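You operate a simulated robot arm through the tools that you are given. There is no shell and no other tool. Be economical: measure what you need, move in short steps, check, and stop when the job is done.

The job below is to be done with a simulated two-armed robot. You get a single attempt, and the scene is never put back.

Task
Hold the rusty sleeve on the marked spot on the opener table steady with one hand and put the green dust cap from the top of mould 7 in it with the other.

It is judged by the outcome, as a careful person would: the job done as asked, and still so three seconds after it is handed in. It fails if anything else is knocked over, pushed out of place, dropped, spilled or broken. A push-on lid holds only when it is set on centred and level and pressed home; a screw cap is set on level and turned clockwise until tight.

Robot
Two 7-joint arms with two-finger parallel grippers on one trunk, on a base that drives. Base frame: it is fixed to the floor where the robot stands at the start and does not move with it; the origin is under the middle of the robot, x ahead of it, y to its left, z up. Lengths are in m, angles in rad, forces in N, time in s.
The left shoulder is at the start at [0.07, 0.134, 0.701], the right one opposite. With the tool pointing down near the work surface each hand reaches from about 0.1 to 0.64 m from the robot's upright axis, wherever it stands, measured 20 degrees to its own side. Places, roughly: green dust cap (3x3x3 cm) [0.6, -0.1, 0.4]; rusty sleeve [1.75, 3.5, 0.75]. Payload 1.57 kg a hand.
The TCP of each hand is the grasp point between the finger pads, 0.03 m short of the fingertips. In the tool frame z runs along the fingers and y along their closing line. The gripper opens to 0.08 m. The fingers are 0.017 m wide and 0.012 m thick; the gripper's body (0.04 by 0.082 m) begins 0.08 m behind the TCP.
Orientation is told as [roll, pitch, yaw] about the base's x, y, z axes, in that order, counted from this pose: with the fingers straight down and closing along the base's y, the tool's x points along the base's -x, its y along +y and its z along -z.

Tools
- The arms move only by the tool apply_moves. It takes "left_rows", "right_rows" or both (then of equal length, played together; a hand with none holds still); each is a list that holds one entry, the list of rows, each a list of 7 numbers: the shift along the tool's x, y, z in m, then the turn, a rotation vector about the tool's x, y, z in rad, then the finger opening in m, from 0 to 0.08. In form: [[[dx, dy, dz, wx, wy, wz, hand], ...]]. A call has 1 to 10 rows; each row shifts and turns the commanded pose from where the row before left it, along the tool's axes as they then stand. Each row takes 0.2 s and may step no farther than 0.05 m and 0.15 rad from the row before; otherwise, or with a gripper value out of range, the whole call is refused. A pose out of reach is approached as far as the arm can. The call stops where the force on the tool passes 40 N (or 10 N more than at its start, if that is more) or the arm is blocked; 0.2 s more then pass. The fingers move at their own pace (about 0.153 m/s each) and stop on an object; they squeeze with about 28 N. The grip force told is the motor's: it shows also when the fingers shut on nothing. Time passes only in rows, and 0.2 s behind the last, so rows that do not move let the fingers close. The reply holds the time, the measured pose of the TCP, the force on the tool along the base axes, the opening and the grip force, in the units named above and with some noise, with the torque about the TCP (base axes, N m) and any sound that the robot's microphone picked up.
- Cameras (640 x 400 px; columns grow to the right, rows downward): "scene" is now at [0.1343, -0.018, 0.9234]; the picture's right is [-0.22, -0.97, 0.00], its down [-0.60, 0.14, -0.79] and it looks along [0.77, -0.18, -0.62] (base axes); focal length 273 px, centre (320, 200). "left" rides on the left gripper at [0.072, 0.007, -0.122] in its tool frame; the picture's right is [-0.09, 1.00, 0.00], its down [-0.84, -0.08, -0.54] and it looks along [-0.54, -0.05, 0.84] (tool axes); focal length 238 px, centre (320, 200). "right" rides on the right gripper at [0.072, -0.007, -0.122] in its tool frame; the picture's right is [0.09, 1.00, 0.00], its down [-0.84, 0.08, -0.54] and it looks along [-0.54, 0.05, 0.84] (tool axes); focal length 238 px, centre (320, 200). There is no depth. A picture from a camera that has moved, and an enlarged one, comes with that camera's place and axes in the base frame and with its lens.
- get_image(camera): a new picture of that camera. The clock stands still meanwhile.
- slide_trunk(by): slides the trunk up (or, below 0, down) by that many m; the arms and the scene camera ride with it, the base frame stays. It gives what a move gives, with no picture.
- roll_base(legs): drives the robot by 1 to 6 legs, each [ahead, left, turn to the left] in m, m and rad, along the robot's own axes; the way and the turn of a leg run together, so that a leg with both is an arc; at most 1.5 m and 3.142 rad a leg. The arms and the cameras ride along, it lands a little off, and it stops where it bumps. It gives what a move gives.
- aim_head(pan, tilt): turns the head with the scene camera to pan (to the left, within 1.501 rad either way) and tilt (down, from -0.506 to 1.204), counted from straight ahead of the robot. It gives what a move gives.
- close_up(camera, box): a new picture of the part [left, top, right, bottom] of that camera's present view, enlarged. The clock stands still meanwhile.
- sign_off(): hands the job in; it is judged then, once.

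Work in short steps. Places have to be worked out from the pictures, the camera data and where the tool is seen: move nearer, look again, correct. Check each grasp and each placing, and mend what went wrong. You have 120 turns and 108 pictures in all, those below and enlarged ones among them. Open the grippers and draw the arms clear of the work before you hand the job in, unless the task says otherwise; then end with one line.

The tools are called after ">>>" as a command line: name --argument value ..., lists and objects as JSON in quotes. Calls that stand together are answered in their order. apply_moves: Moves the arms, as the interface text tells. Its arguments: {"type":"object","properties":{"left_rows":{"type":"array"},"right_rows":{"type":"array"}},"required":[]} The other tools are called the same way: slide_trunk (by) slides the trunk up or down; roll_base (legs) drives the base; aim_head (pan, tilt) turns the head that bears the scene camera; get_image (camera) takes a picture; close_up (camera, box) takes an enlarged picture of a part of a camera's view; sign_off () hands the job in.

At the start:

```text
clock: 0.0
left_position: [0.413, 0.1064, 0.6555]
left_tool_rot: [0.001, 0.0, -0.001]
left_wrist_force: [-0.1, 0.5, -0.1]
left_moment: [-0.01, -0.01, 0.05]
left_finger_gap: 0.08
left_finger_force: 0.0
right_position: [0.4127, -0.2606, 0.5987]
right_tool_rot: [-0.001, -0.001, 0.002]
right_wrist_force: [-0.2, -0.2, -0.8]
right_moment: [-0.01, -0.01, -0.02]
right_finger_gap: 0.0799
right_finger_force: 0.0
trunk travel left (down, up): [-0.275, 0.665]
robot x, y, heading: [0.0008, 0.0015, -0.001]
head pan, tilt: [-0.225, 0.667]
```

scene: 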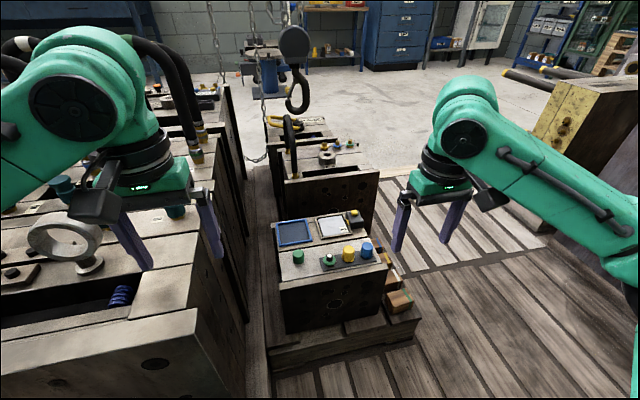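
right: 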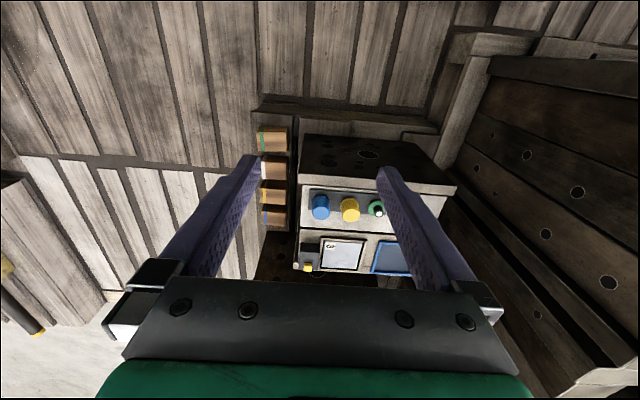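
left: 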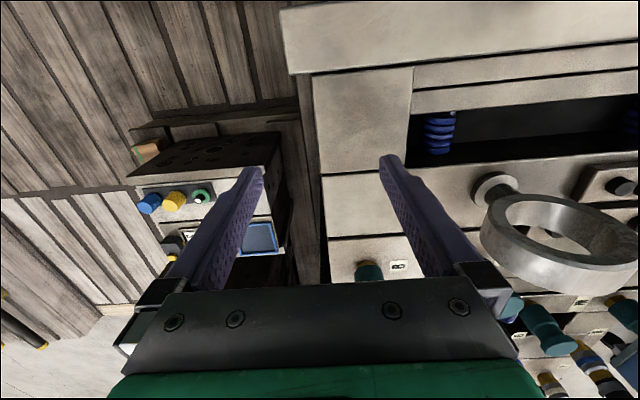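

The scene shows a small block with blue, yellow and green caps on top. I enlarge that part to identify the green cap.

>>> close_up --camera "scene" --box '[250, 190, 410, 290]'

>>> close_up --camera "right" --box '[240, 120, 480, 300]'

```text
4.00 times, centred on (330, 240) of scene
camera zoom: at [0.1343, -0.018, 0.9234], right [-0.22, -0.97, 0.0], down [-0.6, 0.14, -0.79], along [0.77, -0.18, -0.62], focal length 1092 px, centre (280, 40)
```

zoom: 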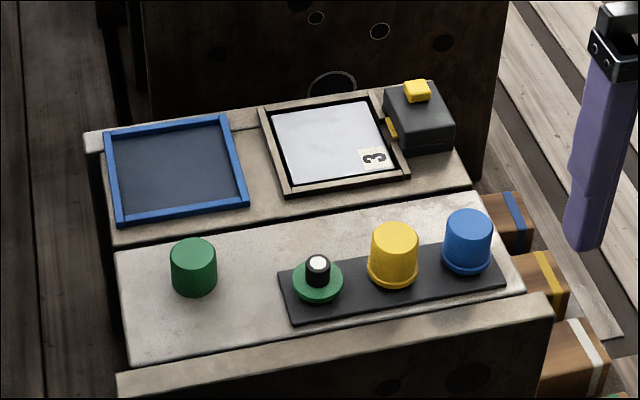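

```text
2.22 times, centred on (360, 210) of right
camera zoom: at [0.3397, -0.2674, 0.7195], right [-0.09, 1.0, 0.0], down [0.84, 0.08, 0.54], along [0.54, 0.05, -0.84], focal length 530 px, centre (231, 178)
```

zoom: 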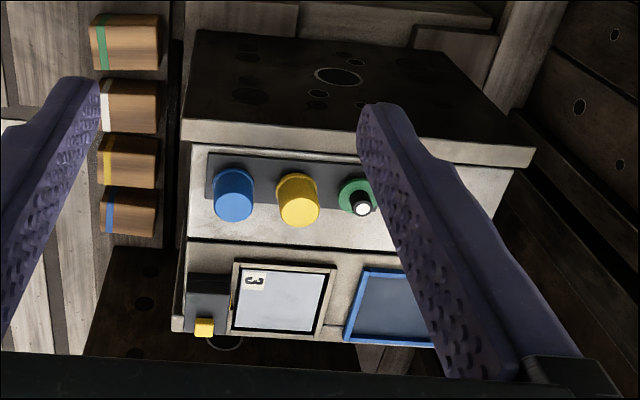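

The loose green cap stands at about (0.60, -0.07), top about 0.39. I bring the right hand above it, then look.

>>> apply_moves --right_rows '[[[-0.03, 0.031, 0.015, 0, 0, 0, 0.06], [-0.03, 0.031, 0.015, 0, 0, 0, 0.06], [-0.03, 0.031, 0.015, 0, 0, 0, 0.06], [-0.03, 0.031, 0.015, 0, 0, 0, 0.06], [-0.03, 0.031, 0.015, 0, 0, 0, 0.06], [-0.03, 0.031, 0.015, 0, 0, 0, 0.06]]]'

>>> get_image --camera "right"

>>> get_image --camera "scene"

```text
clock: 1.4
left_position: [0.4133, 0.1088, 0.6555]
left_tool_rot: [0.0, 0.0, -0.001]
left_wrist_force: [0.4, 0.2, -0.3]
left_moment: [-0.04, 0.0, -0.02]
left_finger_gap: 0.08
left_finger_force: 0.0
right_position: [0.592, -0.0729, 0.5079]
right_tool_rot: [-0.001, -0.003, 0.002]
right_wrist_force: [-0.7, -1.1, -0.2]
right_moment: [-0.02, 0.01, -0.02]
right_finger_gap: 0.0601
right_finger_force: 0.1
trunk travel left (down, up): [-0.275, 0.665]
robot x, y, heading: [0.0008, -0.0026, -0.002]
head pan, tilt: [-0.225, 0.667]
```

```text
102 pictures are left
camera right: at [0.52, -0.0795, 0.6293], right [-0.09, 1.0, 0.0], down [0.84, 0.08, 0.54], along [0.54, 0.05, -0.84], focal length 238 px, centre (320, 200)
```

right: 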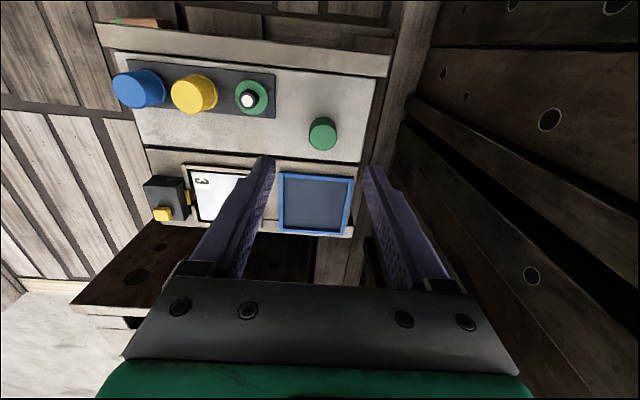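

```text
101 pictures are left
camera scene: at [0.1343, -0.0173, 0.9233], right [-0.22, -0.97, 0.0], down [-0.6, 0.14, -0.79], along [0.77, -0.18, -0.62], focal length 273 px, centre (320, 200)
```

scene: 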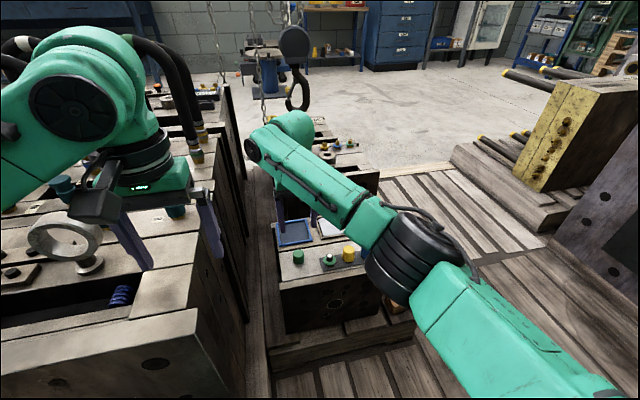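

Both views agree: cap centre at (0.599, -0.070, 0.375). I descend so the tips cover the cap's upper half.

>>> apply_moves --right_rows '[[[-0.0035, 0.0015, 0.026, 0, 0, 0, 0.06], [-0.0035, 0.0015, 0.026, 0, 0, 0, 0.06], [0, 0, 0.026, 0, 0, 0, 0.06], [0, 0, 0.015, 0, 0, 0, 0.06], [0, 0, 0.008, 0, 0, 0, 0.06], [0, 0, 0.0, 0, 0, 0, 0.06]]]'

>>> close_up --camera "right" --box '[200, 60, 440, 210]'

>>> close_up --camera "scene" --box '[250, 190, 410, 290]'

```text
clock: 2.8
left_position: [0.4125, 0.107, 0.6557]
left_tool_rot: [0.001, 0.001, -0.001]
left_wrist_force: [-0.3, 0.8, 0.9]
left_moment: [-0.01, 0.0, 0.0]
left_finger_gap: 0.0799
left_finger_force: 0.0
right_position: [0.5969, -0.0719, 0.4076]
right_tool_rot: [0.001, -0.003, -0.001]
right_wrist_force: [-0.1, 0.4, 0.0]
right_moment: [0.01, 0.01, -0.04]
right_finger_gap: 0.0597
right_finger_force: 0.0
trunk travel left (down, up): [-0.275, 0.665]
robot x, y, heading: [0.0039, -0.0013, 0.0]
head pan, tilt: [-0.225, 0.667]
```

```text
2.67 times, centred on (320, 135) of right
camera zoom: at [0.5257, -0.0788, 0.5292], right [-0.09, 1.0, 0.0], down [0.84, 0.08, 0.54], along [0.54, 0.05, -0.84], focal length 636 px, centre (320, 373)
```

zoom: 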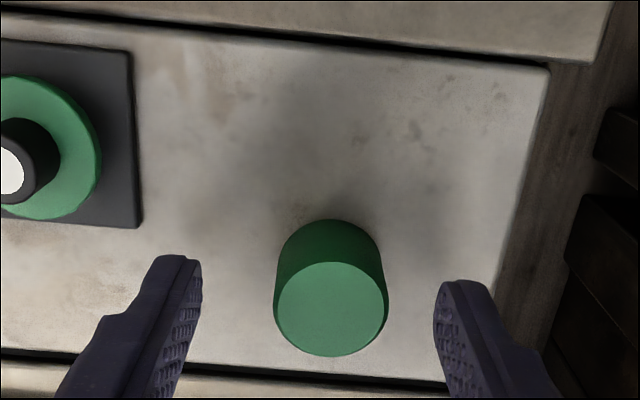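

```text
4.00 times, centred on (330, 240) of scene
camera zoom: at [0.1343, -0.018, 0.9233], right [-0.22, -0.97, 0.0], down [-0.6, 0.14, -0.79], along [0.77, -0.18, -0.62], focal length 1092 px, centre (280, 40)
```

zoom: 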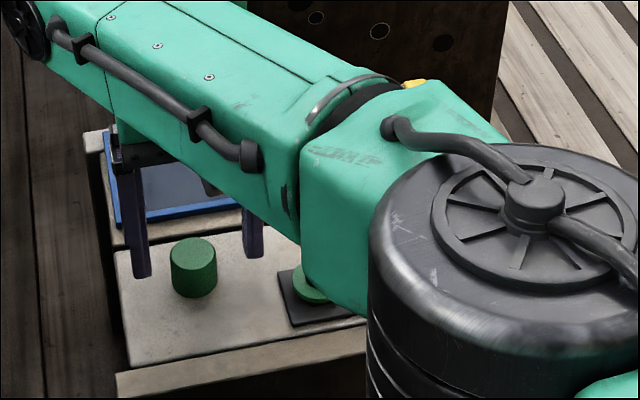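

Cap centre reads (0.597, -0.070); the hand is nearly centred. A small correction, slightly lower, and close.

>>> apply_moves --right_rows '[[[-0.001, 0.0022, 0.004, 0, 0, 0, 0.06], [0, 0, 0, 0, 0, 0, 0.045], [0, 0, 0, 0, 0, 0, 0.02], [0, 0, 0, 0, 0, 0, 0.02], [0, 0, 0, 0, 0, 0, 0.02]]]'

>>> close_up --camera "right" --box '[200, 60, 440, 210]'

```text
clock: 4.0
left_position: [0.4125, 0.1069, 0.6554]
left_tool_rot: [-0.001, 0.0, -0.001]
left_wrist_force: [-0.2, -0.6, 0.3]
left_moment: [0.02, -0.04, -0.02]
left_finger_gap: 0.0801
left_finger_force: 0.0
right_position: [0.597, -0.0701, 0.4038]
right_tool_rot: [0.0, -0.001, 0.0]
right_wrist_force: [-0.4, 0.7, -0.2]
right_moment: [0.04, 0.0, 0.02]
right_finger_gap: 0.0281
right_finger_force: 27.9
right hand out of reach, approached as far as the arm can: row 1
trunk travel left (down, up): [-0.275, 0.665]
robot x, y, heading: [-0.0001, 0.0008, -0.003]
head pan, tilt: [-0.225, 0.667]
```

```text
2.67 times, centred on (320, 135) of right
camera zoom: at [0.5235, -0.0769, 0.5251], right [-0.09, 1.0, 0.0], down [0.84, 0.08, 0.54], along [0.54, 0.05, -0.84], focal length 636 px, centre (320, 373)
```

zoom: 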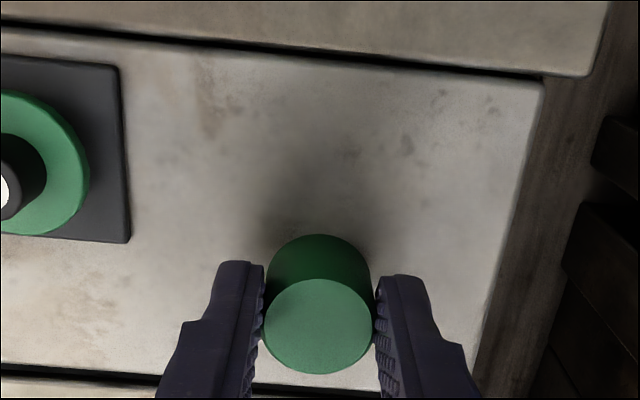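

The cap is gripped (gap 0.028, 28 N). I lift it straight up and draw it back toward the body.

>>> apply_moves --right_rows '[[[0, 0, -0.03, 0, 0, 0, 0.02], [0, 0, -0.04, 0, 0, 0, 0.02], [0, 0, -0.04, 0, 0, 0, 0.02], [0, -0.01, -0.04, 0, 0, 0, 0.02], [0.03, -0.03, -0.04, 0, 0, 0, 0.02], [0.04, -0.03, -0.02, 0, 0, 0, 0.02], [0.04, -0.03, 0, 0, 0, 0, 0.02], [0.04, -0.03, 0, 0, 0, 0, 0.02], [0.04, -0.02, 0, 0, 0, 0, 0.02]]]'

>>> get_image --camera "right"

>>> aim_head --pan 1.1 --tilt 0.2

>>> get_image --camera "scene"

```text
refused: row 5 steps farther than a row can; nothing moved
```

```text
97 pictures are left
camera right: at [0.5235, -0.0769, 0.5251], right [-0.09, 1.0, 0.0], down [0.84, 0.08, 0.54], along [0.54, 0.05, -0.84], focal length 238 px, centre (320, 200)
```

right: 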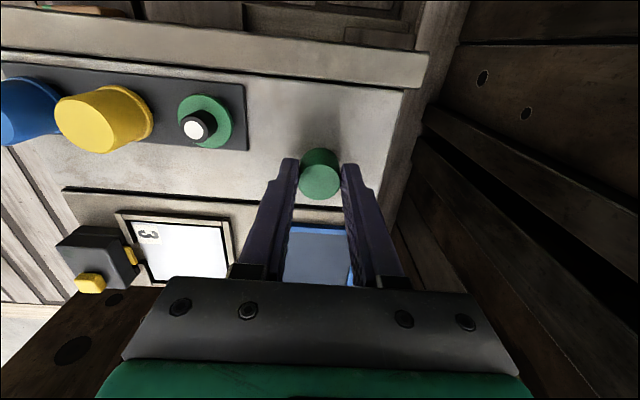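

```text
clock: 5.5
left_position: [0.4128, 0.107, 0.6559]
left_tool_rot: [-0.001, -0.001, -0.001]
left_wrist_force: [0.3, 0.5, -0.4]
left_moment: [0.01, -0.01, -0.02]
left_finger_gap: 0.0801
left_finger_force: 0.0
right_position: [0.5947, -0.0707, 0.4042]
right_tool_rot: [-0.002, -0.001, 0.002]
right_wrist_force: [0.2, 0.2, -0.1]
right_moment: [-0.02, 0.01, 0.0]
right_finger_gap: 0.0277
right_finger_force: 27.5
trunk travel left (down, up): [-0.275, 0.665]
robot x, y, heading: [0.0021, 0.0022, -0.001]
head pan, tilt: [1.1, 0.201]
```

```text
96 pictures are left
camera scene: at [0.0927, 0.0843, 0.9658], right [0.89, -0.45, 0.0], down [-0.09, -0.18, -0.98], along [0.45, 0.87, -0.2], focal length 273 px, centre (320, 200)
```

scene: 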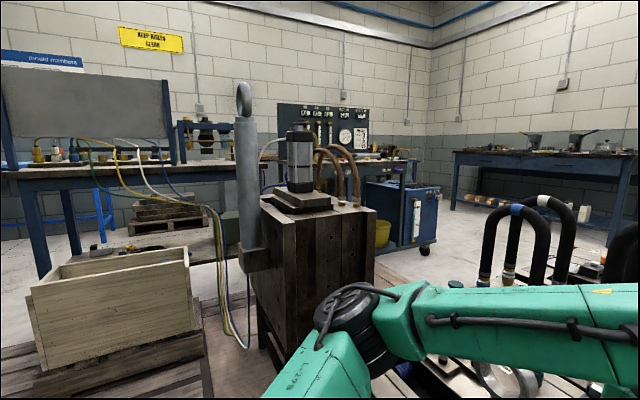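

A row was too long; I redo the lift with smaller steps.

>>> apply_moves --right_rows '[[[0, 0, -0.03, 0, 0, 0, 0.02], [0, 0, -0.04, 0, 0, 0, 0.02], [0, 0, -0.04, 0, 0, 0, 0.02], [0, -0.01, -0.04, 0, 0, 0, 0.02], [0.02, -0.03, -0.03, 0, 0, 0, 0.02], [0.03, -0.03, -0.02, 0, 0, 0, 0.02], [0.04, -0.025, 0, 0, 0, 0, 0.02], [0.04, -0.025, 0, 0, 0, 0, 0.02], [0.04, -0.02, 0, 0, 0, 0, 0.02], [0.03, -0.02, 0, 0, 0, 0, 0.02]]]'

>>> get_image --camera "right"

>>> close_up --camera "scene" --box '[160, 80, 480, 280]'

```text
clock: 7.7
left_position: [0.4137, 0.1085, 0.6556]
left_tool_rot: [-0.001, 0.0, 0.0]
left_wrist_force: [-0.1, 0.0, -0.8]
left_moment: [-0.02, -0.01, 0.02]
left_finger_gap: 0.0801
left_finger_force: 0.0
right_position: [0.5944, -0.0804, 0.5531]
right_tool_rot: [0.0, 0.003, 0.003]
right_wrist_force: [0.6, -0.3, -0.6]
right_moment: [0.03, 0.02, -0.02]
right_finger_gap: 0.0276
right_finger_force: 27.9
right hand out of reach, approached as far as the arm can: row 5, 6, 7, 8, 9, 10
trunk travel left (down, up): [-0.275, 0.665]
robot x, y, heading: [0.0007, 0.0033, 0.003]
head pan, tilt: [1.1, 0.201]
```

```text
95 pictures are left
camera right: at [0.5226, -0.0863, 0.6749], right [-0.09, 1.0, 0.0], down [0.84, 0.08, 0.54], along [0.54, 0.05, -0.84], focal length 238 px, centre (320, 200)
```

right: 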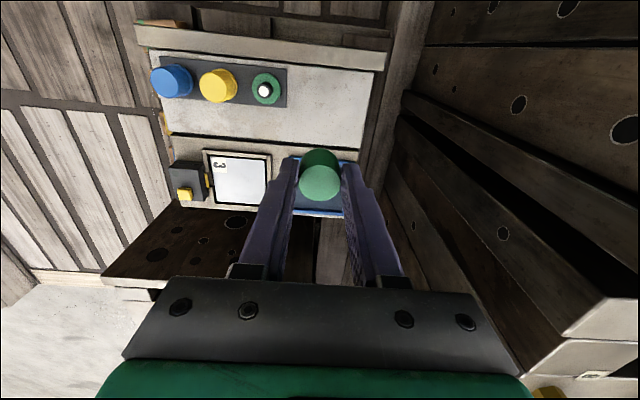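

```text
2.00 times, centred on (320, 180) of scene
camera zoom: at [0.0926, 0.0844, 0.9659], right [0.89, -0.45, 0.0], down [-0.09, -0.18, -0.98], along [0.44, 0.87, -0.2], focal length 546 px, centre (320, 240)
```

zoom: 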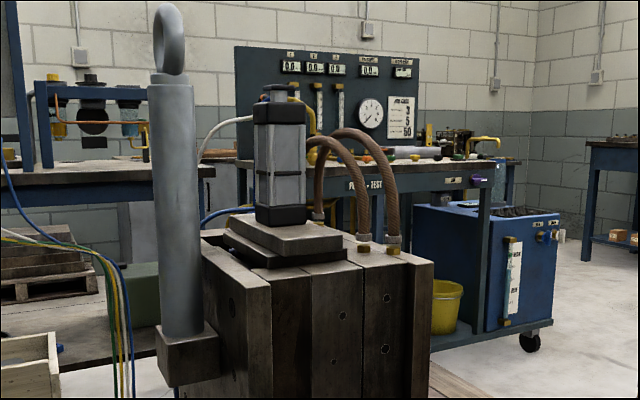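

The cap is up and held, but the arm didn't follow the pull-back. I try a small move to see how it responds.

>>> apply_moves --right_rows '[[[0, -0.02, 0, 0, 0, 0, 0.02], [0, -0.02, 0, 0, 0, 0, 0.02], [0, -0.02, 0, 0, 0, 0, 0.02]]]'

```text
clock: 8.5
left_position: [0.4125, 0.1079, 0.6548]
left_tool_rot: [0.0, 0.0, 0.0]
left_wrist_force: [0.1, 1.1, 1.0]
left_moment: [0.01, 0.0, 0.04]
left_finger_gap: 0.08
left_finger_force: 0.1
right_position: [0.5942, -0.0904, 0.5546]
right_tool_rot: [-0.003, 0.002, 0.001]
right_wrist_force: [-0.2, 0.1, -0.5]
right_moment: [0.02, -0.02, 0.03]
right_finger_gap: 0.0279
right_finger_force: 28.1
right hand out of reach, approached as far as the arm can: row 1, 2, 3
trunk travel left (down, up): [-0.275, 0.665]
robot x, y, heading: [0.0015, 0.0001, -0.001]
head pan, tilt: [1.1, 0.201]
```

>>> apply_moves --right_rows '[[[0.015, 0, 0, 0, 0, 0, 0.02], [0.015, 0, 0, 0, 0, 0, 0.02], [0.015, 0, 0, 0, 0, 0, 0.02], [0.015, 0, 0, 0, 0, 0, 0.02]]]'

>>> aim_head --pan -0.3 --tilt 0.7

>>> get_image --camera "scene"

```text
clock: 9.5
left_position: [0.412, 0.1075, 0.656]
left_tool_rot: [0.001, -0.001, 0.0]
left_wrist_force: [0.6, 0.3, 0.4]
left_moment: [0.01, -0.04, 0.01]
left_finger_gap: 0.0799
left_finger_force: 0.0
right_position: [0.5957, -0.0896, 0.5535]
right_tool_rot: [-0.001, 0.003, 0.003]
right_wrist_force: [-1.0, -0.3, -1.0]
right_moment: [-0.01, 0.01, 0.0]
right_finger_gap: 0.0278
right_finger_force: 28.0
right hand out of reach, approached as far as the arm can: row 1, 2, 3, 4
trunk travel left (down, up): [-0.275, 0.665]
robot x, y, heading: [0.0024, -0.0006, 0.0]
head pan, tilt: [1.1, 0.201]
```

```text
clock: 11.0
left_position: [0.4131, 0.1071, 0.6551]
left_tool_rot: [-0.001, 0.0, 0.0]
left_wrist_force: [0.6, 0.6, -0.7]
left_moment: [-0.02, 0.0, 0.01]
left_finger_gap: 0.08
left_finger_force: 0.1
right_position: [0.5952, -0.0881, 0.5531]
right_tool_rot: [-0.002, 0.0, 0.0]
right_wrist_force: [-0.1, 0.4, 0.4]
right_moment: [0.01, -0.04, -0.01]
right_finger_gap: 0.0276
right_finger_force: 28.0
trunk travel left (down, up): [-0.275, 0.665]
robot x, y, heading: [-0.0019, -0.0017, -0.001]
head pan, tilt: [-0.3, 0.7]
```

```text
93 pictures are left
camera scene: at [0.1315, -0.0237, 0.9205], right [-0.3, -0.96, 0.0], down [-0.62, 0.19, -0.76], along [0.73, -0.23, -0.64], focal length 273 px, centre (320, 200)
```

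scene: 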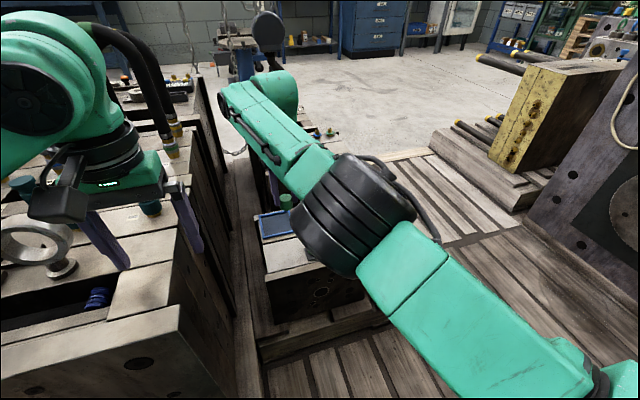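

The arm seems held by a joint limit. I try turning the wrist a bit with the pull-back.

>>> apply_moves --right_rows '[[[0, 0, 0, 0, 0, 0.1, 0.02], [0, 0, 0, 0, 0, 0.1, 0.02], [0, 0, 0, 0, 0, 0.1, 0.02], [0.02, -0.01, 0, 0, 0, 0, 0.02], [0.02, -0.01, 0, 0, 0, 0, 0.02]]]'

```text
clock: 12.2
left_position: [0.4129, 0.1071, 0.6551]
left_tool_rot: [-0.001, 0.001, 0.0]
left_wrist_force: [0.7, 0.4, -0.2]
left_moment: [-0.06, -0.03, -0.02]
left_finger_gap: 0.08
left_finger_force: 0.0
right_position: [0.5957, -0.0899, 0.5538]
right_tool_rot: [-0.001, 0.001, -0.299]
right_wrist_force: [-0.9, -0.3, -0.4]
right_moment: [-0.03, -0.04, 0.04]
right_finger_gap: 0.0278
right_finger_force: 27.7
right hand out of reach, approached as far as the arm can: row 4, 5
trunk travel left (down, up): [-0.275, 0.665]
robot x, y, heading: [0.0014, 0.0004, 0.004]
head pan, tilt: [-0.3, 0.7]
```

>>> apply_moves --right_rows '[[[0, 0, -0.03, 0, 0, 0, 0.02], [0, 0, -0.03, 0, 0, 0, 0.02]]]'

>>> apply_moves --right_rows '[[[0, 0.02, 0, 0, 0, 0, 0.02], [0.02, 0, 0, 0, 0, 0, 0.02]]]'

```text
clock: 12.8
left_position: [0.4128, 0.1066, 0.6553]
left_tool_rot: [-0.001, 0.0, 0.0]
left_wrist_force: [-1.0, 0.2, -0.5]
left_moment: [0.0, 0.05, 0.02]
left_finger_gap: 0.0802
left_finger_force: 0.0
right_position: [0.5935, -0.0846, 0.6091]
right_tool_rot: [-0.004, 0.0, -0.283]
right_wrist_force: [-0.2, -1.0, 0.5]
right_moment: [-0.01, -0.01, -0.01]
right_finger_gap: 0.0279
right_finger_force: 27.8
right hand out of reach, approached as far as the arm can: row 2
trunk travel left (down, up): [-0.275, 0.665]
robot x, y, heading: [-0.0032, -0.0031, 0.001]
head pan, tilt: [-0.3, 0.7]
```

```text
clock: 13.4
left_position: [0.413, 0.1071, 0.6553]
left_tool_rot: [0.001, 0.0, 0.001]
left_wrist_force: [0.5, -0.3, -0.3]
left_moment: [0.01, -0.01, -0.01]
left_finger_gap: 0.0797
left_finger_force: 0.1
right_position: [0.5843, -0.0658, 0.6134]
right_tool_rot: [0.018, 0.002, -0.301]
right_wrist_force: [-0.2, 0.7, -0.1]
right_moment: [-0.01, -0.03, 0.01]
right_finger_gap: 0.0279
right_finger_force: 28.9
right hand out of reach, approached as far as the arm can: row 1, 2
trunk travel left (down, up): [-0.275, 0.665]
robot x, y, heading: [0.0007, -0.0035, 0.0]
head pan, tilt: [-0.3, 0.7]
```

It moves partially. I try yawing the other way and then a pull toward -y/-x.

>>> apply_moves --right_rows '[[[0, 0, 0, 0, 0, -0.15, 0.02], [0, 0, 0, 0, 0, -0.15, 0.02], [0, 0, 0, 0, 0, -0.15, 0.02], [0, 0, 0, 0, 0, -0.15, 0.02], [0.015, -0.015, 0, 0, 0, 0, 0.02], [0.015, -0.015, 0, 0, 0, 0, 0.02]]]'

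>>> get_image --camera "scene"

```text
clock: 14.8
left_position: [0.4135, 0.1081, 0.6556]
left_tool_rot: [0.0, 0.0, 0.0]
left_wrist_force: [-0.6, -0.3, 0.0]
left_moment: [0.01, 0.01, 0.01]
left_finger_gap: 0.0795
left_finger_force: 0.1
right_position: [0.5475, -0.107, 0.61]
right_tool_rot: [-0.001, 0.003, 0.303]
right_wrist_force: [-0.3, -0.7, -0.9]
right_moment: [0.0, 0.01, 0.05]
right_finger_gap: 0.0276
right_finger_force: 27.5
trunk travel left (down, up): [-0.275, 0.665]
robot x, y, heading: [-0.0027, 0.0039, 0.004]
head pan, tilt: [-0.3, 0.7]
```

```text
92 pictures are left
camera scene: at [0.1314, -0.0241, 0.9205], right [-0.3, -0.96, 0.0], down [-0.62, 0.19, -0.76], along [0.73, -0.23, -0.64], focal length 273 px, centre (320, 200)
```

scene: 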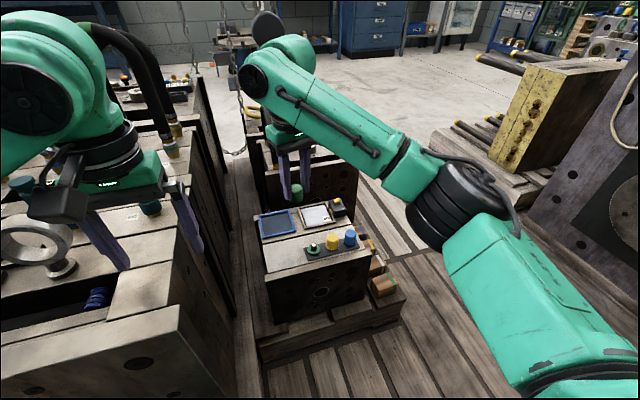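

The arm is free again. I continue drawing it back to a carrying pose.

>>> apply_moves --right_rows '[[[0.02, -0.015, -0.01, 0, 0, 0, 0.02], [0.02, -0.015, -0.01, 0, 0, 0, 0.02], [0.02, -0.015, -0.01, 0, 0, 0, 0.02], [0.02, -0.015, -0.01, 0, 0, 0.1, 0.02], [0.02, -0.015, -0.01, 0, 0, 0.1, 0.02], [0.02, -0.02, 0, 0, 0, 0.1, 0.02], [0.02, -0.02, 0, 0, 0, 0, 0.02]]]'

>>> aim_head --pan 1.5 --tilt 0.5

>>> get_image --camera "scene"

>>> aim_head --pan -1.2 --tilt 0.4

>>> get_image --camera "scene"

>>> aim_head --pan 0.4 --tilt 0.3

>>> get_image --camera "scene"

```text
clock: 16.4
left_position: [0.4128, 0.1076, 0.6554]
left_tool_rot: [0.0, 0.0, 0.001]
left_wrist_force: [0.0, 0.0, 0.0]
left_moment: [0.0, -0.02, -0.01]
left_finger_gap: 0.0797
left_finger_force: 0.0
right_position: [0.436, -0.2493, 0.6616]
right_tool_rot: [0.0, 0.0, 0.001]
right_wrist_force: [0.0, 0.2, 0.0]
right_moment: [0.04, 0.02, 0.01]
right_finger_gap: 0.0277
right_finger_force: 28.1
trunk travel left (down, up): [-0.275, 0.665]
robot x, y, heading: [-0.0023, 0.0, 0.001]
head pan, tilt: [-0.3, 0.7]
```

```text
clock: 18.2
left_position: [0.4131, 0.1077, 0.6549]
left_tool_rot: [0.0, 0.0, 0.0]
left_wrist_force: [-1.0, 0.6, -0.1]
left_moment: [0.0, 0.03, 0.03]
left_finger_gap: 0.0799
left_finger_force: 0.0
right_position: [0.4357, -0.2496, 0.6597]
right_tool_rot: [0.001, 0.001, 0.0]
right_wrist_force: [0.8, 0.1, 0.1]
right_moment: [-0.02, -0.01, 0.02]
right_finger_gap: 0.0279
right_finger_force: 27.8
trunk travel left (down, up): [-0.275, 0.665]
robot x, y, heading: [0.0019, 0.0039, 0.0]
head pan, tilt: [1.499, 0.499]
```

```text
91 pictures are left
camera scene: at [0.0568, 0.092, 0.9382], right [1.0, -0.07, 0.0], down [-0.03, -0.48, -0.88], along [0.06, 0.88, -0.48], focal length 273 px, centre (320, 200)
```

scene: 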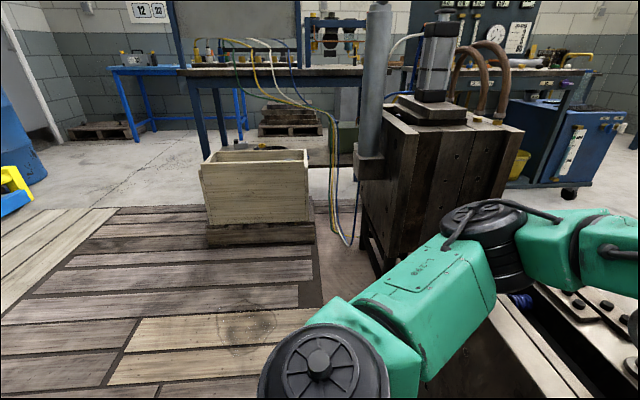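

```text
clock: 20.6
left_position: [0.4139, 0.1075, 0.656]
left_tool_rot: [0.0, 0.0, -0.001]
left_wrist_force: [0.5, -0.1, -0.9]
left_moment: [0.02, 0.0, 0.0]
left_finger_gap: 0.0797
left_finger_force: 0.0
right_position: [0.434, -0.2487, 0.6613]
right_tool_rot: [0.002, -0.001, 0.0]
right_wrist_force: [-0.5, 0.0, 0.5]
right_moment: [0.03, -0.03, 0.03]
right_finger_gap: 0.0277
right_finger_force: 27.1
trunk travel left (down, up): [-0.275, 0.665]
robot x, y, heading: [0.0018, -0.0014, -0.003]
head pan, tilt: [-1.201, 0.4]
```

```text
90 pictures are left
camera scene: at [0.0838, -0.0851, 0.9473], right [-0.93, -0.36, 0.0], down [-0.14, 0.36, -0.92], along [0.33, -0.86, -0.39], focal length 273 px, centre (320, 200)
```

scene: 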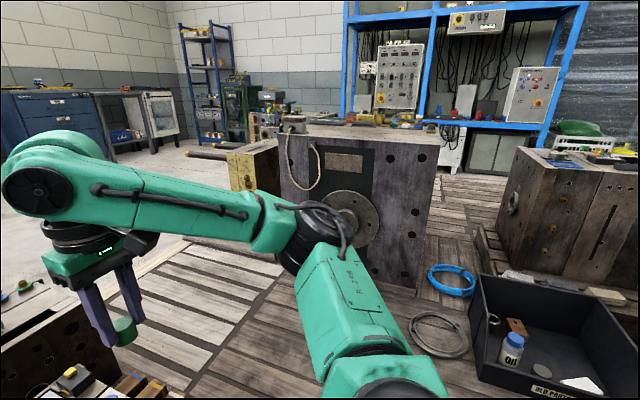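

```text
clock: 22.3
left_position: [0.4125, 0.1054, 0.6558]
left_tool_rot: [0.002, 0.0, 0.0]
left_wrist_force: [-0.3, 0.8, 0.2]
left_moment: [0.01, 0.01, -0.03]
left_finger_gap: 0.08
left_finger_force: 0.0
right_position: [0.4351, -0.2496, 0.6608]
right_tool_rot: [-0.001, 0.0, 0.001]
right_wrist_force: [-1.1, -0.5, -0.5]
right_moment: [0.01, -0.02, -0.02]
right_finger_gap: 0.0278
right_finger_force: 28.6
trunk travel left (down, up): [-0.275, 0.665]
robot x, y, heading: [-0.0014, -0.001, -0.006]
head pan, tilt: [0.4, 0.3]
```

```text
89 pictures are left
camera scene: at [0.1363, 0.0375, 0.9566], right [0.39, -0.92, 0.0], down [-0.27, -0.11, -0.96], along [0.88, 0.37, -0.3], focal length 273 px, centre (320, 200)
```

scene: 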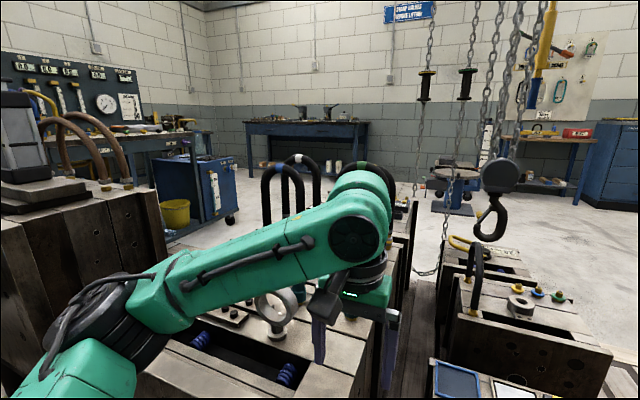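

The sleeve's table is the one with the gauge board, beyond the moulds. The way round looks best on the right-hand corridor; I look down there to judge the space.

>>> aim_head --pan -0.7 --tilt 0.85

>>> get_image --camera "scene"

>>> aim_head --pan -1.4 --tilt 0.9

>>> get_image --camera "scene"

>>> aim_head --pan -0.5 --tilt 0.25

>>> get_image --camera "scene"

```text
clock: 23.6
left_position: [0.4131, 0.108, 0.6565]
left_tool_rot: [0.0, 0.0, -0.001]
left_wrist_force: [0.0, 0.3, 0.1]
left_moment: [0.0, 0.01, -0.02]
left_finger_gap: 0.0798
left_finger_force: 0.0
right_position: [0.4364, -0.2485, 0.6613]
right_tool_rot: [0.0, 0.001, -0.001]
right_wrist_force: [-0.3, 0.5, 0.7]
right_moment: [-0.01, 0.02, 0.0]
right_finger_gap: 0.0274
right_finger_force: 28.7
trunk travel left (down, up): [-0.275, 0.665]
robot x, y, heading: [-0.0017, -0.0019, 0.002]
head pan, tilt: [-0.7, 0.85]
```

```text
88 pictures are left
camera scene: at [0.1101, -0.0491, 0.9082], right [-0.64, -0.77, 0.0], down [-0.57, 0.48, -0.66], along [0.51, -0.42, -0.75], focal length 273 px, centre (320, 200)
```

scene: 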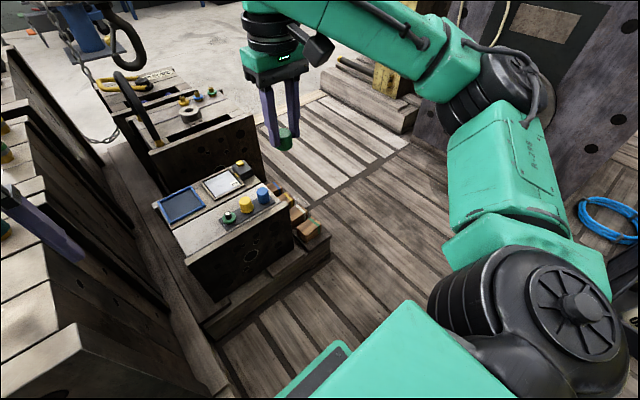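

```text
clock: 24.7
left_position: [0.413, 0.1077, 0.6561]
left_tool_rot: [-0.001, 0.0, -0.002]
left_wrist_force: [0.7, 0.1, -0.5]
left_moment: [0.02, 0.04, 0.0]
left_finger_gap: 0.08
left_finger_force: 0.1
right_position: [0.4352, -0.2481, 0.6605]
right_tool_rot: [0.0, 0.0, 0.0]
right_wrist_force: [0.4, -0.1, -0.3]
right_moment: [-0.02, 0.03, -0.02]
right_finger_gap: 0.0278
right_finger_force: 27.7
trunk travel left (down, up): [-0.275, 0.665]
robot x, y, heading: [-0.0008, -0.0003, -0.004]
head pan, tilt: [-1.4, 0.901]
```

```text
87 pictures are left
camera scene: at [0.0632, -0.0731, 0.9043], right [-0.99, -0.17, 0.0], down [-0.13, 0.77, -0.62], along [0.11, -0.61, -0.78], focal length 273 px, centre (320, 200)
```

scene: 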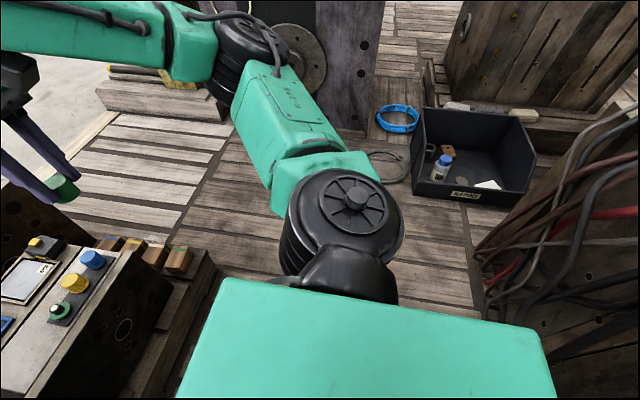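

```text
clock: 25.9
left_position: [0.4136, 0.1075, 0.6552]
left_tool_rot: [-0.001, 0.0, 0.0]
left_wrist_force: [0.4, 0.8, -0.4]
left_moment: [-0.01, 0.01, 0.02]
left_finger_gap: 0.0802
left_finger_force: 0.0
right_position: [0.4357, -0.2487, 0.6609]
right_tool_rot: [0.0, 0.002, -0.001]
right_wrist_force: [-0.9, 0.1, -0.5]
right_moment: [-0.02, 0.03, 0.0]
right_finger_gap: 0.0275
right_finger_force: 28.0
trunk travel left (down, up): [-0.275, 0.665]
robot x, y, heading: [0.0019, 0.0033, -0.002]
head pan, tilt: [-0.499, 0.25]
```

```text
86 pictures are left
camera scene: at [0.1322, -0.0435, 0.9612], right [-0.48, -0.88, 0.0], down [-0.22, 0.12, -0.97], along [0.85, -0.46, -0.25], focal length 273 px, centre (320, 200)
```

scene: 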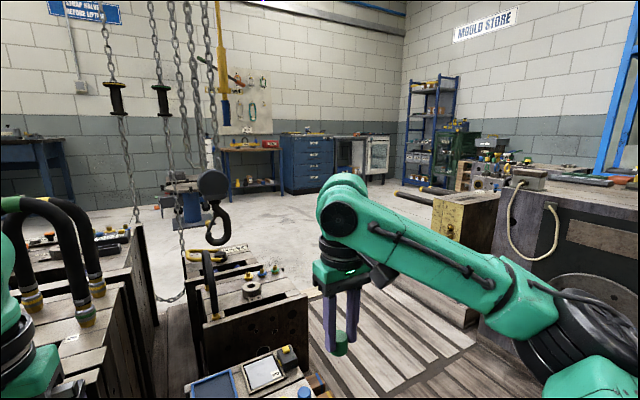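

Floor corridor lies between y≈-0.4 (pallet) and y≈-1.25 (tall mould). I raise the trunk so the elbows pass above things, then sidestep right and turn into the corridor.

>>> slide_trunk --by 0.4

>>> roll_base --legs '[[0.0, -0.55, 0.0], [0.3, -0.3, 0.0]]'

>>> get_image --camera "scene"

```text
clock: 29.7
left_position: [0.4132, 0.1072, 1.0558]
left_tool_rot: [-0.001, 0.001, -0.001]
left_wrist_force: [-0.3, -0.1, 0.7]
left_moment: [0.01, 0.03, -0.01]
left_finger_gap: 0.0801
left_finger_force: 0.0
right_position: [0.4351, -0.248, 1.061]
right_tool_rot: [0.001, 0.0, -0.002]
right_wrist_force: [0.2, 0.6, -0.9]
right_moment: [-0.04, 0.0, 0.01]
right_finger_gap: 0.0275
right_finger_force: 28.1
trunk travel left (down, up): [-0.675, 0.265]
robot x, y, heading: [0.0031, 0.0033, 0.001]
head pan, tilt: [-0.499, 0.25]
```

```text
clock: 35.1
left_position: [0.7153, -0.7419, 1.0554]
left_tool_rot: [0.0, 0.001, 0.002]
left_wrist_force: [0.5, -1.0, -0.2]
left_moment: [-0.02, 0.0, -0.01]
left_finger_gap: 0.0802
left_finger_force: 0.0
right_position: [0.7378, -1.0979, 1.0605]
right_tool_rot: [-0.002, 0.0, 0.004]
right_wrist_force: [0.1, 0.2, 0.1]
right_moment: [0.0, -0.02, 0.0]
right_finger_gap: 0.0277
right_finger_force: 27.9
trunk travel left (down, up): [-0.675, 0.265]
robot x, y, heading: [0.2987, -0.8492, 0.003]
head pan, tilt: [-0.499, 0.25]
```

```text
85 pictures are left
camera scene: at [0.4341, -0.8937, 1.3614], right [-0.48, -0.88, 0.0], down [-0.22, 0.12, -0.97], along [0.85, -0.46, -0.25], focal length 273 px, centre (320, 200)
```

scene: 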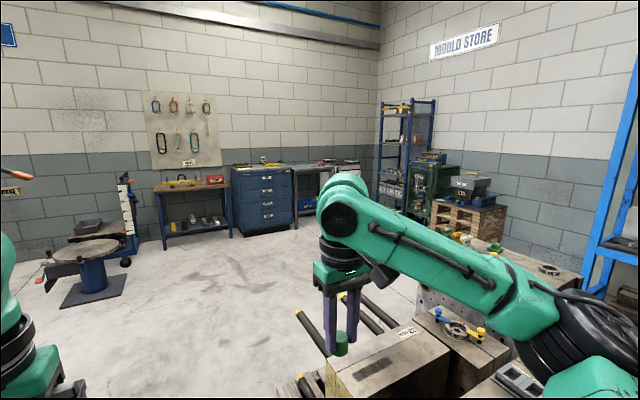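

No bump. I look straight ahead and to the left before going on.

>>> aim_head --pan 0.2 --tilt 0.4

>>> get_image --camera "scene"

>>> aim_head --pan 0.8 --tilt 0.25

>>> get_image --camera "scene"

```text
clock: 36.2
left_position: [0.7148, -0.7425, 1.0565]
left_tool_rot: [-0.002, 0.0, 0.003]
left_wrist_force: [-0.1, 0.8, -0.1]
left_moment: [-0.02, 0.01, -0.03]
left_finger_gap: 0.0801
left_finger_force: 0.1
right_position: [0.7388, -1.099, 1.0607]
right_tool_rot: [0.0, 0.001, 0.005]
right_wrist_force: [-0.4, 0.0, 0.9]
right_moment: [-0.01, 0.0, 0.03]
right_finger_gap: 0.027
right_finger_force: 28.2
trunk travel left (down, up): [-0.675, 0.265]
robot x, y, heading: [0.3009, -0.8471, 0.007]
head pan, tilt: [0.201, 0.4]
```

```text
84 pictures are left
camera scene: at [0.4431, -0.831, 1.3473], right [0.2, -0.98, 0.0], down [-0.38, -0.08, -0.92], along [0.9, 0.19, -0.39], focal length 273 px, centre (320, 200)
```

scene: 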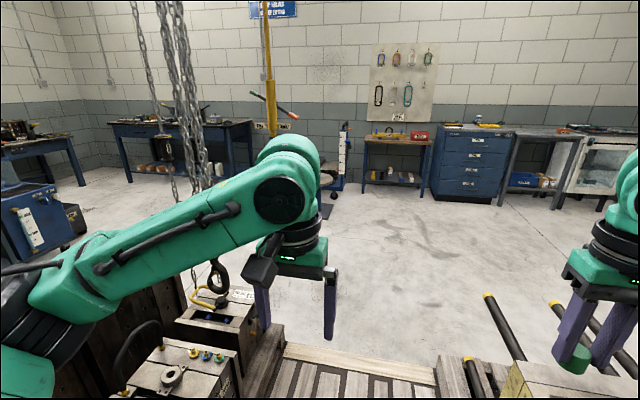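

```text
clock: 37.2
left_position: [0.7162, -0.743, 1.0546]
left_tool_rot: [0.001, 0.001, 0.004]
left_wrist_force: [0.8, -0.8, -0.3]
left_moment: [-0.02, 0.01, 0.05]
left_finger_gap: 0.0799
left_finger_force: 0.1
right_position: [0.7386, -1.098, 1.0599]
right_tool_rot: [0.0, -0.001, 0.003]
right_wrist_force: [0.4, -0.6, -0.2]
right_moment: [0.04, 0.02, -0.02]
right_finger_gap: 0.0277
right_finger_force: 28.5
trunk travel left (down, up): [-0.675, 0.265]
robot x, y, heading: [0.3001, -0.8519, 0.008]
head pan, tilt: [0.799, 0.25]
```

```text
83 pictures are left
camera scene: at [0.4174, -0.7826, 1.3613], right [0.72, -0.7, 0.0], down [-0.17, -0.18, -0.97], along [0.67, 0.7, -0.25], focal length 273 px, centre (320, 200)
```

scene: 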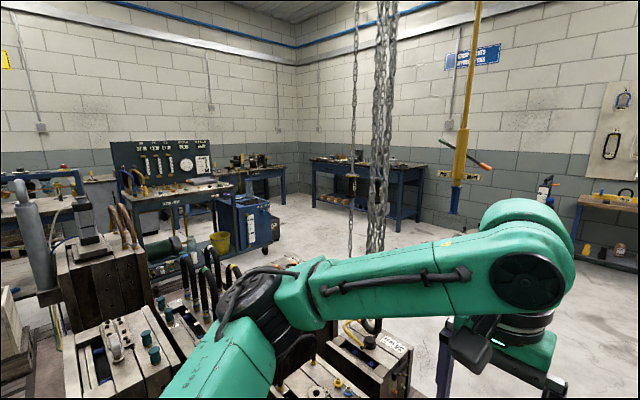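

Enlarge the gauge-board region to find the opener table.

>>> close_up --camera "scene" --box '[80, 120, 320, 270]'

```text
2.67 times, centred on (200, 195) of scene
camera zoom: at [0.4174, -0.7826, 1.3613], right [0.72, -0.7, 0.0], down [-0.17, -0.18, -0.97], along [0.67, 0.7, -0.25], focal length 728 px, centre (640, 213)
```

zoom: 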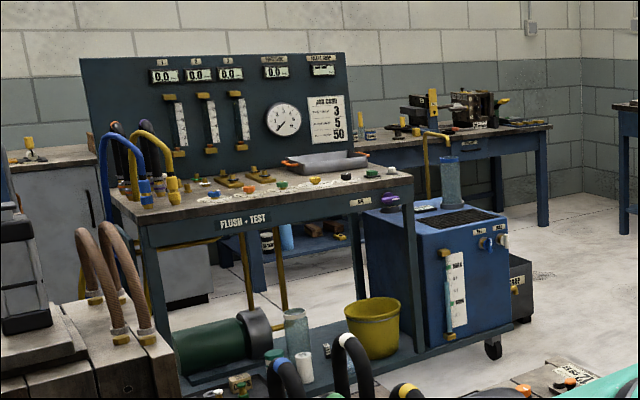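

The opener table must be the one at the back wall behind the flush bench. Hook is at about (1.32,-0.18); I drive the corridor at y≈-0.93 and then out to the open floor.

>>> roll_base --legs '[[0.3, -0.08, 0.0], [1.2, 0.0, 0.0]]'

>>> get_image --camera "scene"

>>> aim_head --pan 0.2 --tilt 0.4

>>> get_image --camera "scene"

```text
clock: 45.0
left_position: [2.2177, -0.8087, 1.0556]
left_tool_rot: [0.0, 0.0, 0.009]
left_wrist_force: [0.6, 0.0, 0.3]
left_moment: [0.01, -0.02, 0.01]
left_finger_gap: 0.0798
left_finger_force: 0.1
right_position: [2.2439, -1.1663, 1.06]
right_tool_rot: [-0.001, 0.0, 0.01]
right_wrist_force: [0.2, -0.2, -0.4]
right_moment: [0.01, -0.02, -0.01]
right_finger_gap: 0.0273
right_finger_force: 28.6
trunk travel left (down, up): [-0.675, 0.265]
robot x, y, heading: [1.808, -0.9248, 0.011]
head pan, tilt: [0.799, 0.25]
```

```text
81 pictures are left
camera scene: at [1.9205, -0.8524, 1.3613], right [0.72, -0.69, 0.0], down [-0.17, -0.18, -0.97], along [0.67, 0.7, -0.25], focal length 273 px, centre (320, 200)
```

scene: 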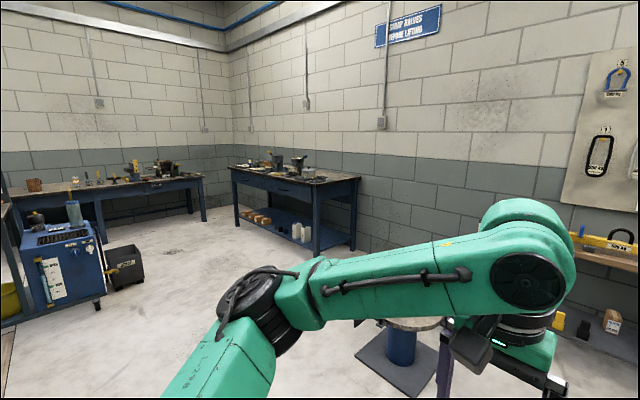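

```text
clock: 46.0
left_position: [2.2182, -0.8097, 1.0551]
left_tool_rot: [0.0, 0.0, 0.009]
left_wrist_force: [-0.1, 0.3, -0.9]
left_moment: [0.03, -0.03, 0.01]
left_finger_gap: 0.08
left_finger_force: 0.1
right_position: [2.244, -1.1665, 1.061]
right_tool_rot: [-0.001, 0.0, 0.011]
right_wrist_force: [-0.3, 1.7, -0.2]
right_moment: [-0.05, 0.0, -0.01]
right_finger_gap: 0.0272
right_finger_force: 28.2
trunk travel left (down, up): [-0.675, 0.265]
robot x, y, heading: [1.8039, -0.9207, 0.009]
head pan, tilt: [0.201, 0.4]
```

```text
80 pictures are left
camera scene: at [1.9467, -0.9005, 1.3474], right [0.21, -0.98, 0.0], down [-0.38, -0.08, -0.92], along [0.9, 0.19, -0.39], focal length 273 px, centre (320, 200)
```

scene: 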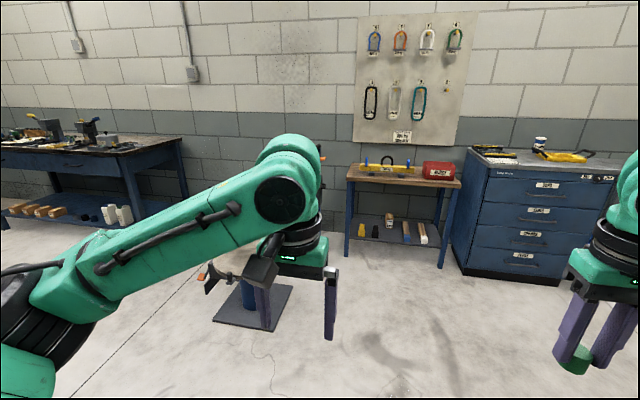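

The rusty sleeve shows on the back-wall table near its left end. A hanging yellow tool is at about (1.8,-0.3), so I move ahead to x≈2.65 first, then turn left.

>>> roll_base --legs '[[0.8, 0.0, 0.0], [0.0, 0.0, 1.57]]'

>>> aim_head --pan 0.2 --tilt 0.35

>>> get_image --camera "scene"

```text
clock: 54.1
left_position: [2.4879, -0.5029, 1.0552]
left_tool_rot: [-0.002, 0.0, 1.592]
left_wrist_force: [-0.5, -1.1, -0.2]
left_moment: [-0.03, -0.03, 0.02]
left_finger_gap: 0.0801
left_finger_force: 0.1
right_position: [2.8427, -0.4723, 1.0617]
right_tool_rot: [0.0, 0.0, 1.593]
right_wrist_force: [-0.6, 0.7, -0.6]
right_moment: [0.03, 0.0, -0.01]
right_finger_gap: 0.0274
right_finger_force: 28.3
trunk travel left (down, up): [-0.675, 0.265]
robot x, y, heading: [2.6036, -0.9151, 1.588]
head pan, tilt: [0.201, 0.4]
```

```text
clock: 54.7
left_position: [2.4883, -0.5026, 1.0561]
left_tool_rot: [0.001, -0.001, 1.593]
left_wrist_force: [-0.4, 0.7, -0.2]
left_moment: [0.01, 0.03, -0.04]
left_finger_gap: 0.0799
left_finger_force: 0.2
right_position: [2.8428, -0.4724, 1.0612]
right_tool_rot: [0.0, -0.002, 1.592]
right_wrist_force: [0.5, 0.5, 0.3]
right_moment: [0.01, 0.02, 0.04]
right_finger_gap: 0.0273
right_finger_force: 28.2
trunk travel left (down, up): [-0.675, 0.265]
robot x, y, heading: [2.6026, -0.9104, 1.591]
head pan, tilt: [0.201, 0.351]
```

```text
79 pictures are left
camera scene: at [2.5825, -0.7708, 1.3518], right [0.98, 0.22, 0.0], down [0.08, -0.34, -0.94], along [-0.21, 0.92, -0.34], focal length 273 px, centre (320, 200)
```

scene: 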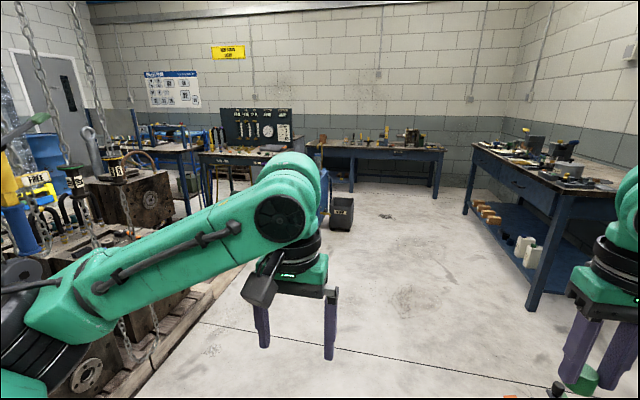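

The way ahead is open. I drive up toward the back table.

>>> roll_base --legs '[[1.3, -0.12, 0.0], [1.2, 0.0, 0.0]]'

>>> aim_head --pan 0.5 --tilt 0.5

>>> get_image --camera "scene"

```text
clock: 66.9
left_position: [2.5727, 1.9889, 1.0551]
left_tool_rot: [0.0, 0.0, 1.583]
left_wrist_force: [0.1, -0.2, -0.1]
left_moment: [0.0, -0.02, 0.0]
left_finger_gap: 0.08
left_finger_force: 0.1
right_position: [2.929, 2.0138, 1.0617]
right_tool_rot: [0.0, 0.001, 1.584]
right_wrist_force: [0.1, 0.2, -0.7]
right_moment: [0.0, -0.05, 0.02]
right_finger_gap: 0.0273
right_finger_force: 27.3
trunk travel left (down, up): [-0.675, 0.265]
robot x, y, heading: [2.6864, 1.5791, 1.586]
head pan, tilt: [0.201, 0.351]
```

```text
clock: 67.7
left_position: [2.5724, 1.9881, 1.0548]
left_tool_rot: [0.001, 0.001, 1.585]
left_wrist_force: [-0.2, 0.1, -0.1]
left_moment: [0.0, -0.04, 0.0]
left_finger_gap: 0.0799
left_finger_force: 0.1
right_position: [2.9284, 2.0143, 1.0608]
right_tool_rot: [-0.001, 0.0, 1.583]
right_wrist_force: [0.7, 0.4, -0.9]
right_moment: [-0.02, 0.0, 0.01]
right_finger_gap: 0.0272
right_finger_force: 27.9
trunk travel left (down, up): [-0.675, 0.265]
robot x, y, heading: [2.6837, 1.5763, 1.58]
head pan, tilt: [0.499, 0.499]
```

```text
78 pictures are left
camera scene: at [2.6403, 1.7075, 1.3382], right [0.87, 0.49, 0.0], down [0.23, -0.42, -0.88], along [-0.43, 0.77, -0.48], focal length 273 px, centre (320, 200)
```

scene: 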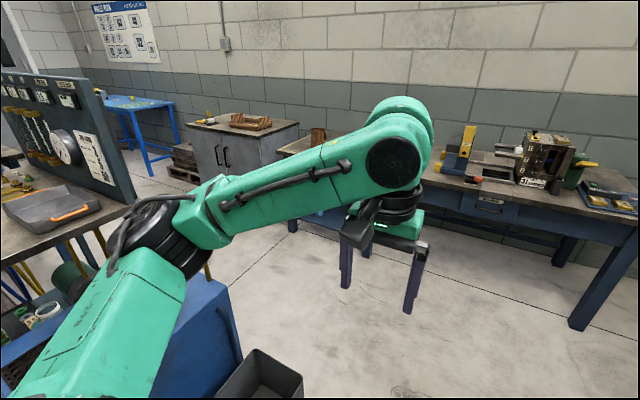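

There is a good gap between bench and back table. I drive in: ahead 1.12, then strafe left to about x=1.85.

>>> roll_base --legs '[[1.12, 0.0, 0.0], [0.0, 0.8, 0.0]]'

>>> aim_head --pan 0.2 --tilt 0.75

>>> get_image --camera "scene"

```text
clock: 77.3
left_position: [1.7641, 3.0999, 1.0544]
left_tool_rot: [0.0, -0.001, 1.577]
left_wrist_force: [-1.0, 0.4, 0.1]
left_moment: [0.04, 0.0, 0.0]
left_finger_gap: 0.0798
left_finger_force: 0.0
right_position: [2.1222, 3.1242, 1.06]
right_tool_rot: [0.0, -0.001, 1.578]
right_wrist_force: [-0.4, -0.2, 0.2]
right_moment: [0.03, 0.01, 0.01]
right_finger_gap: 0.0274
right_finger_force: 27.7
trunk travel left (down, up): [-0.675, 0.265]
robot x, y, heading: [1.8795, 2.6847, 1.58]
head pan, tilt: [0.499, 0.499]
```

```text
clock: 78.1
left_position: [1.7638, 3.0989, 1.0555]
left_tool_rot: [0.0, 0.001, 1.579]
left_wrist_force: [0.4, -0.6, 0.2]
left_moment: [0.01, 0.02, 0.02]
left_finger_gap: 0.0799
left_finger_force: 0.0
right_position: [2.122, 3.1236, 1.061]
right_tool_rot: [0.0, 0.0, 1.578]
right_wrist_force: [-0.1, -0.3, 0.9]
right_moment: [0.03, 0.0, -0.02]
right_finger_gap: 0.0273
right_finger_force: 27.9
trunk travel left (down, up): [-0.675, 0.265]
robot x, y, heading: [1.8745, 2.6877, 1.574]
head pan, tilt: [0.201, 0.75]
```

```text
77 pictures are left
camera scene: at [1.8571, 2.8196, 1.3163], right [0.98, 0.21, 0.0], down [0.14, -0.67, -0.73], along [-0.15, 0.72, -0.68], focal length 273 px, centre (320, 200)
```

scene: 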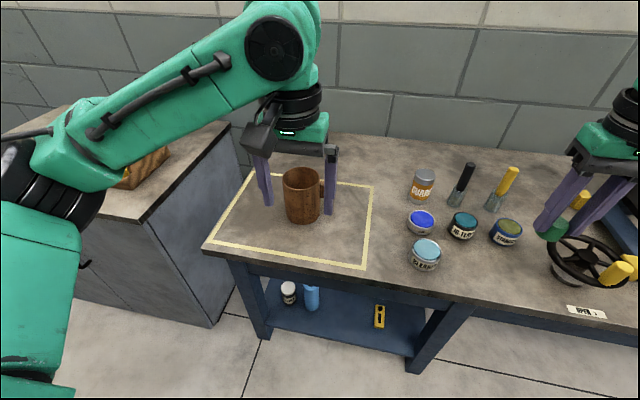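

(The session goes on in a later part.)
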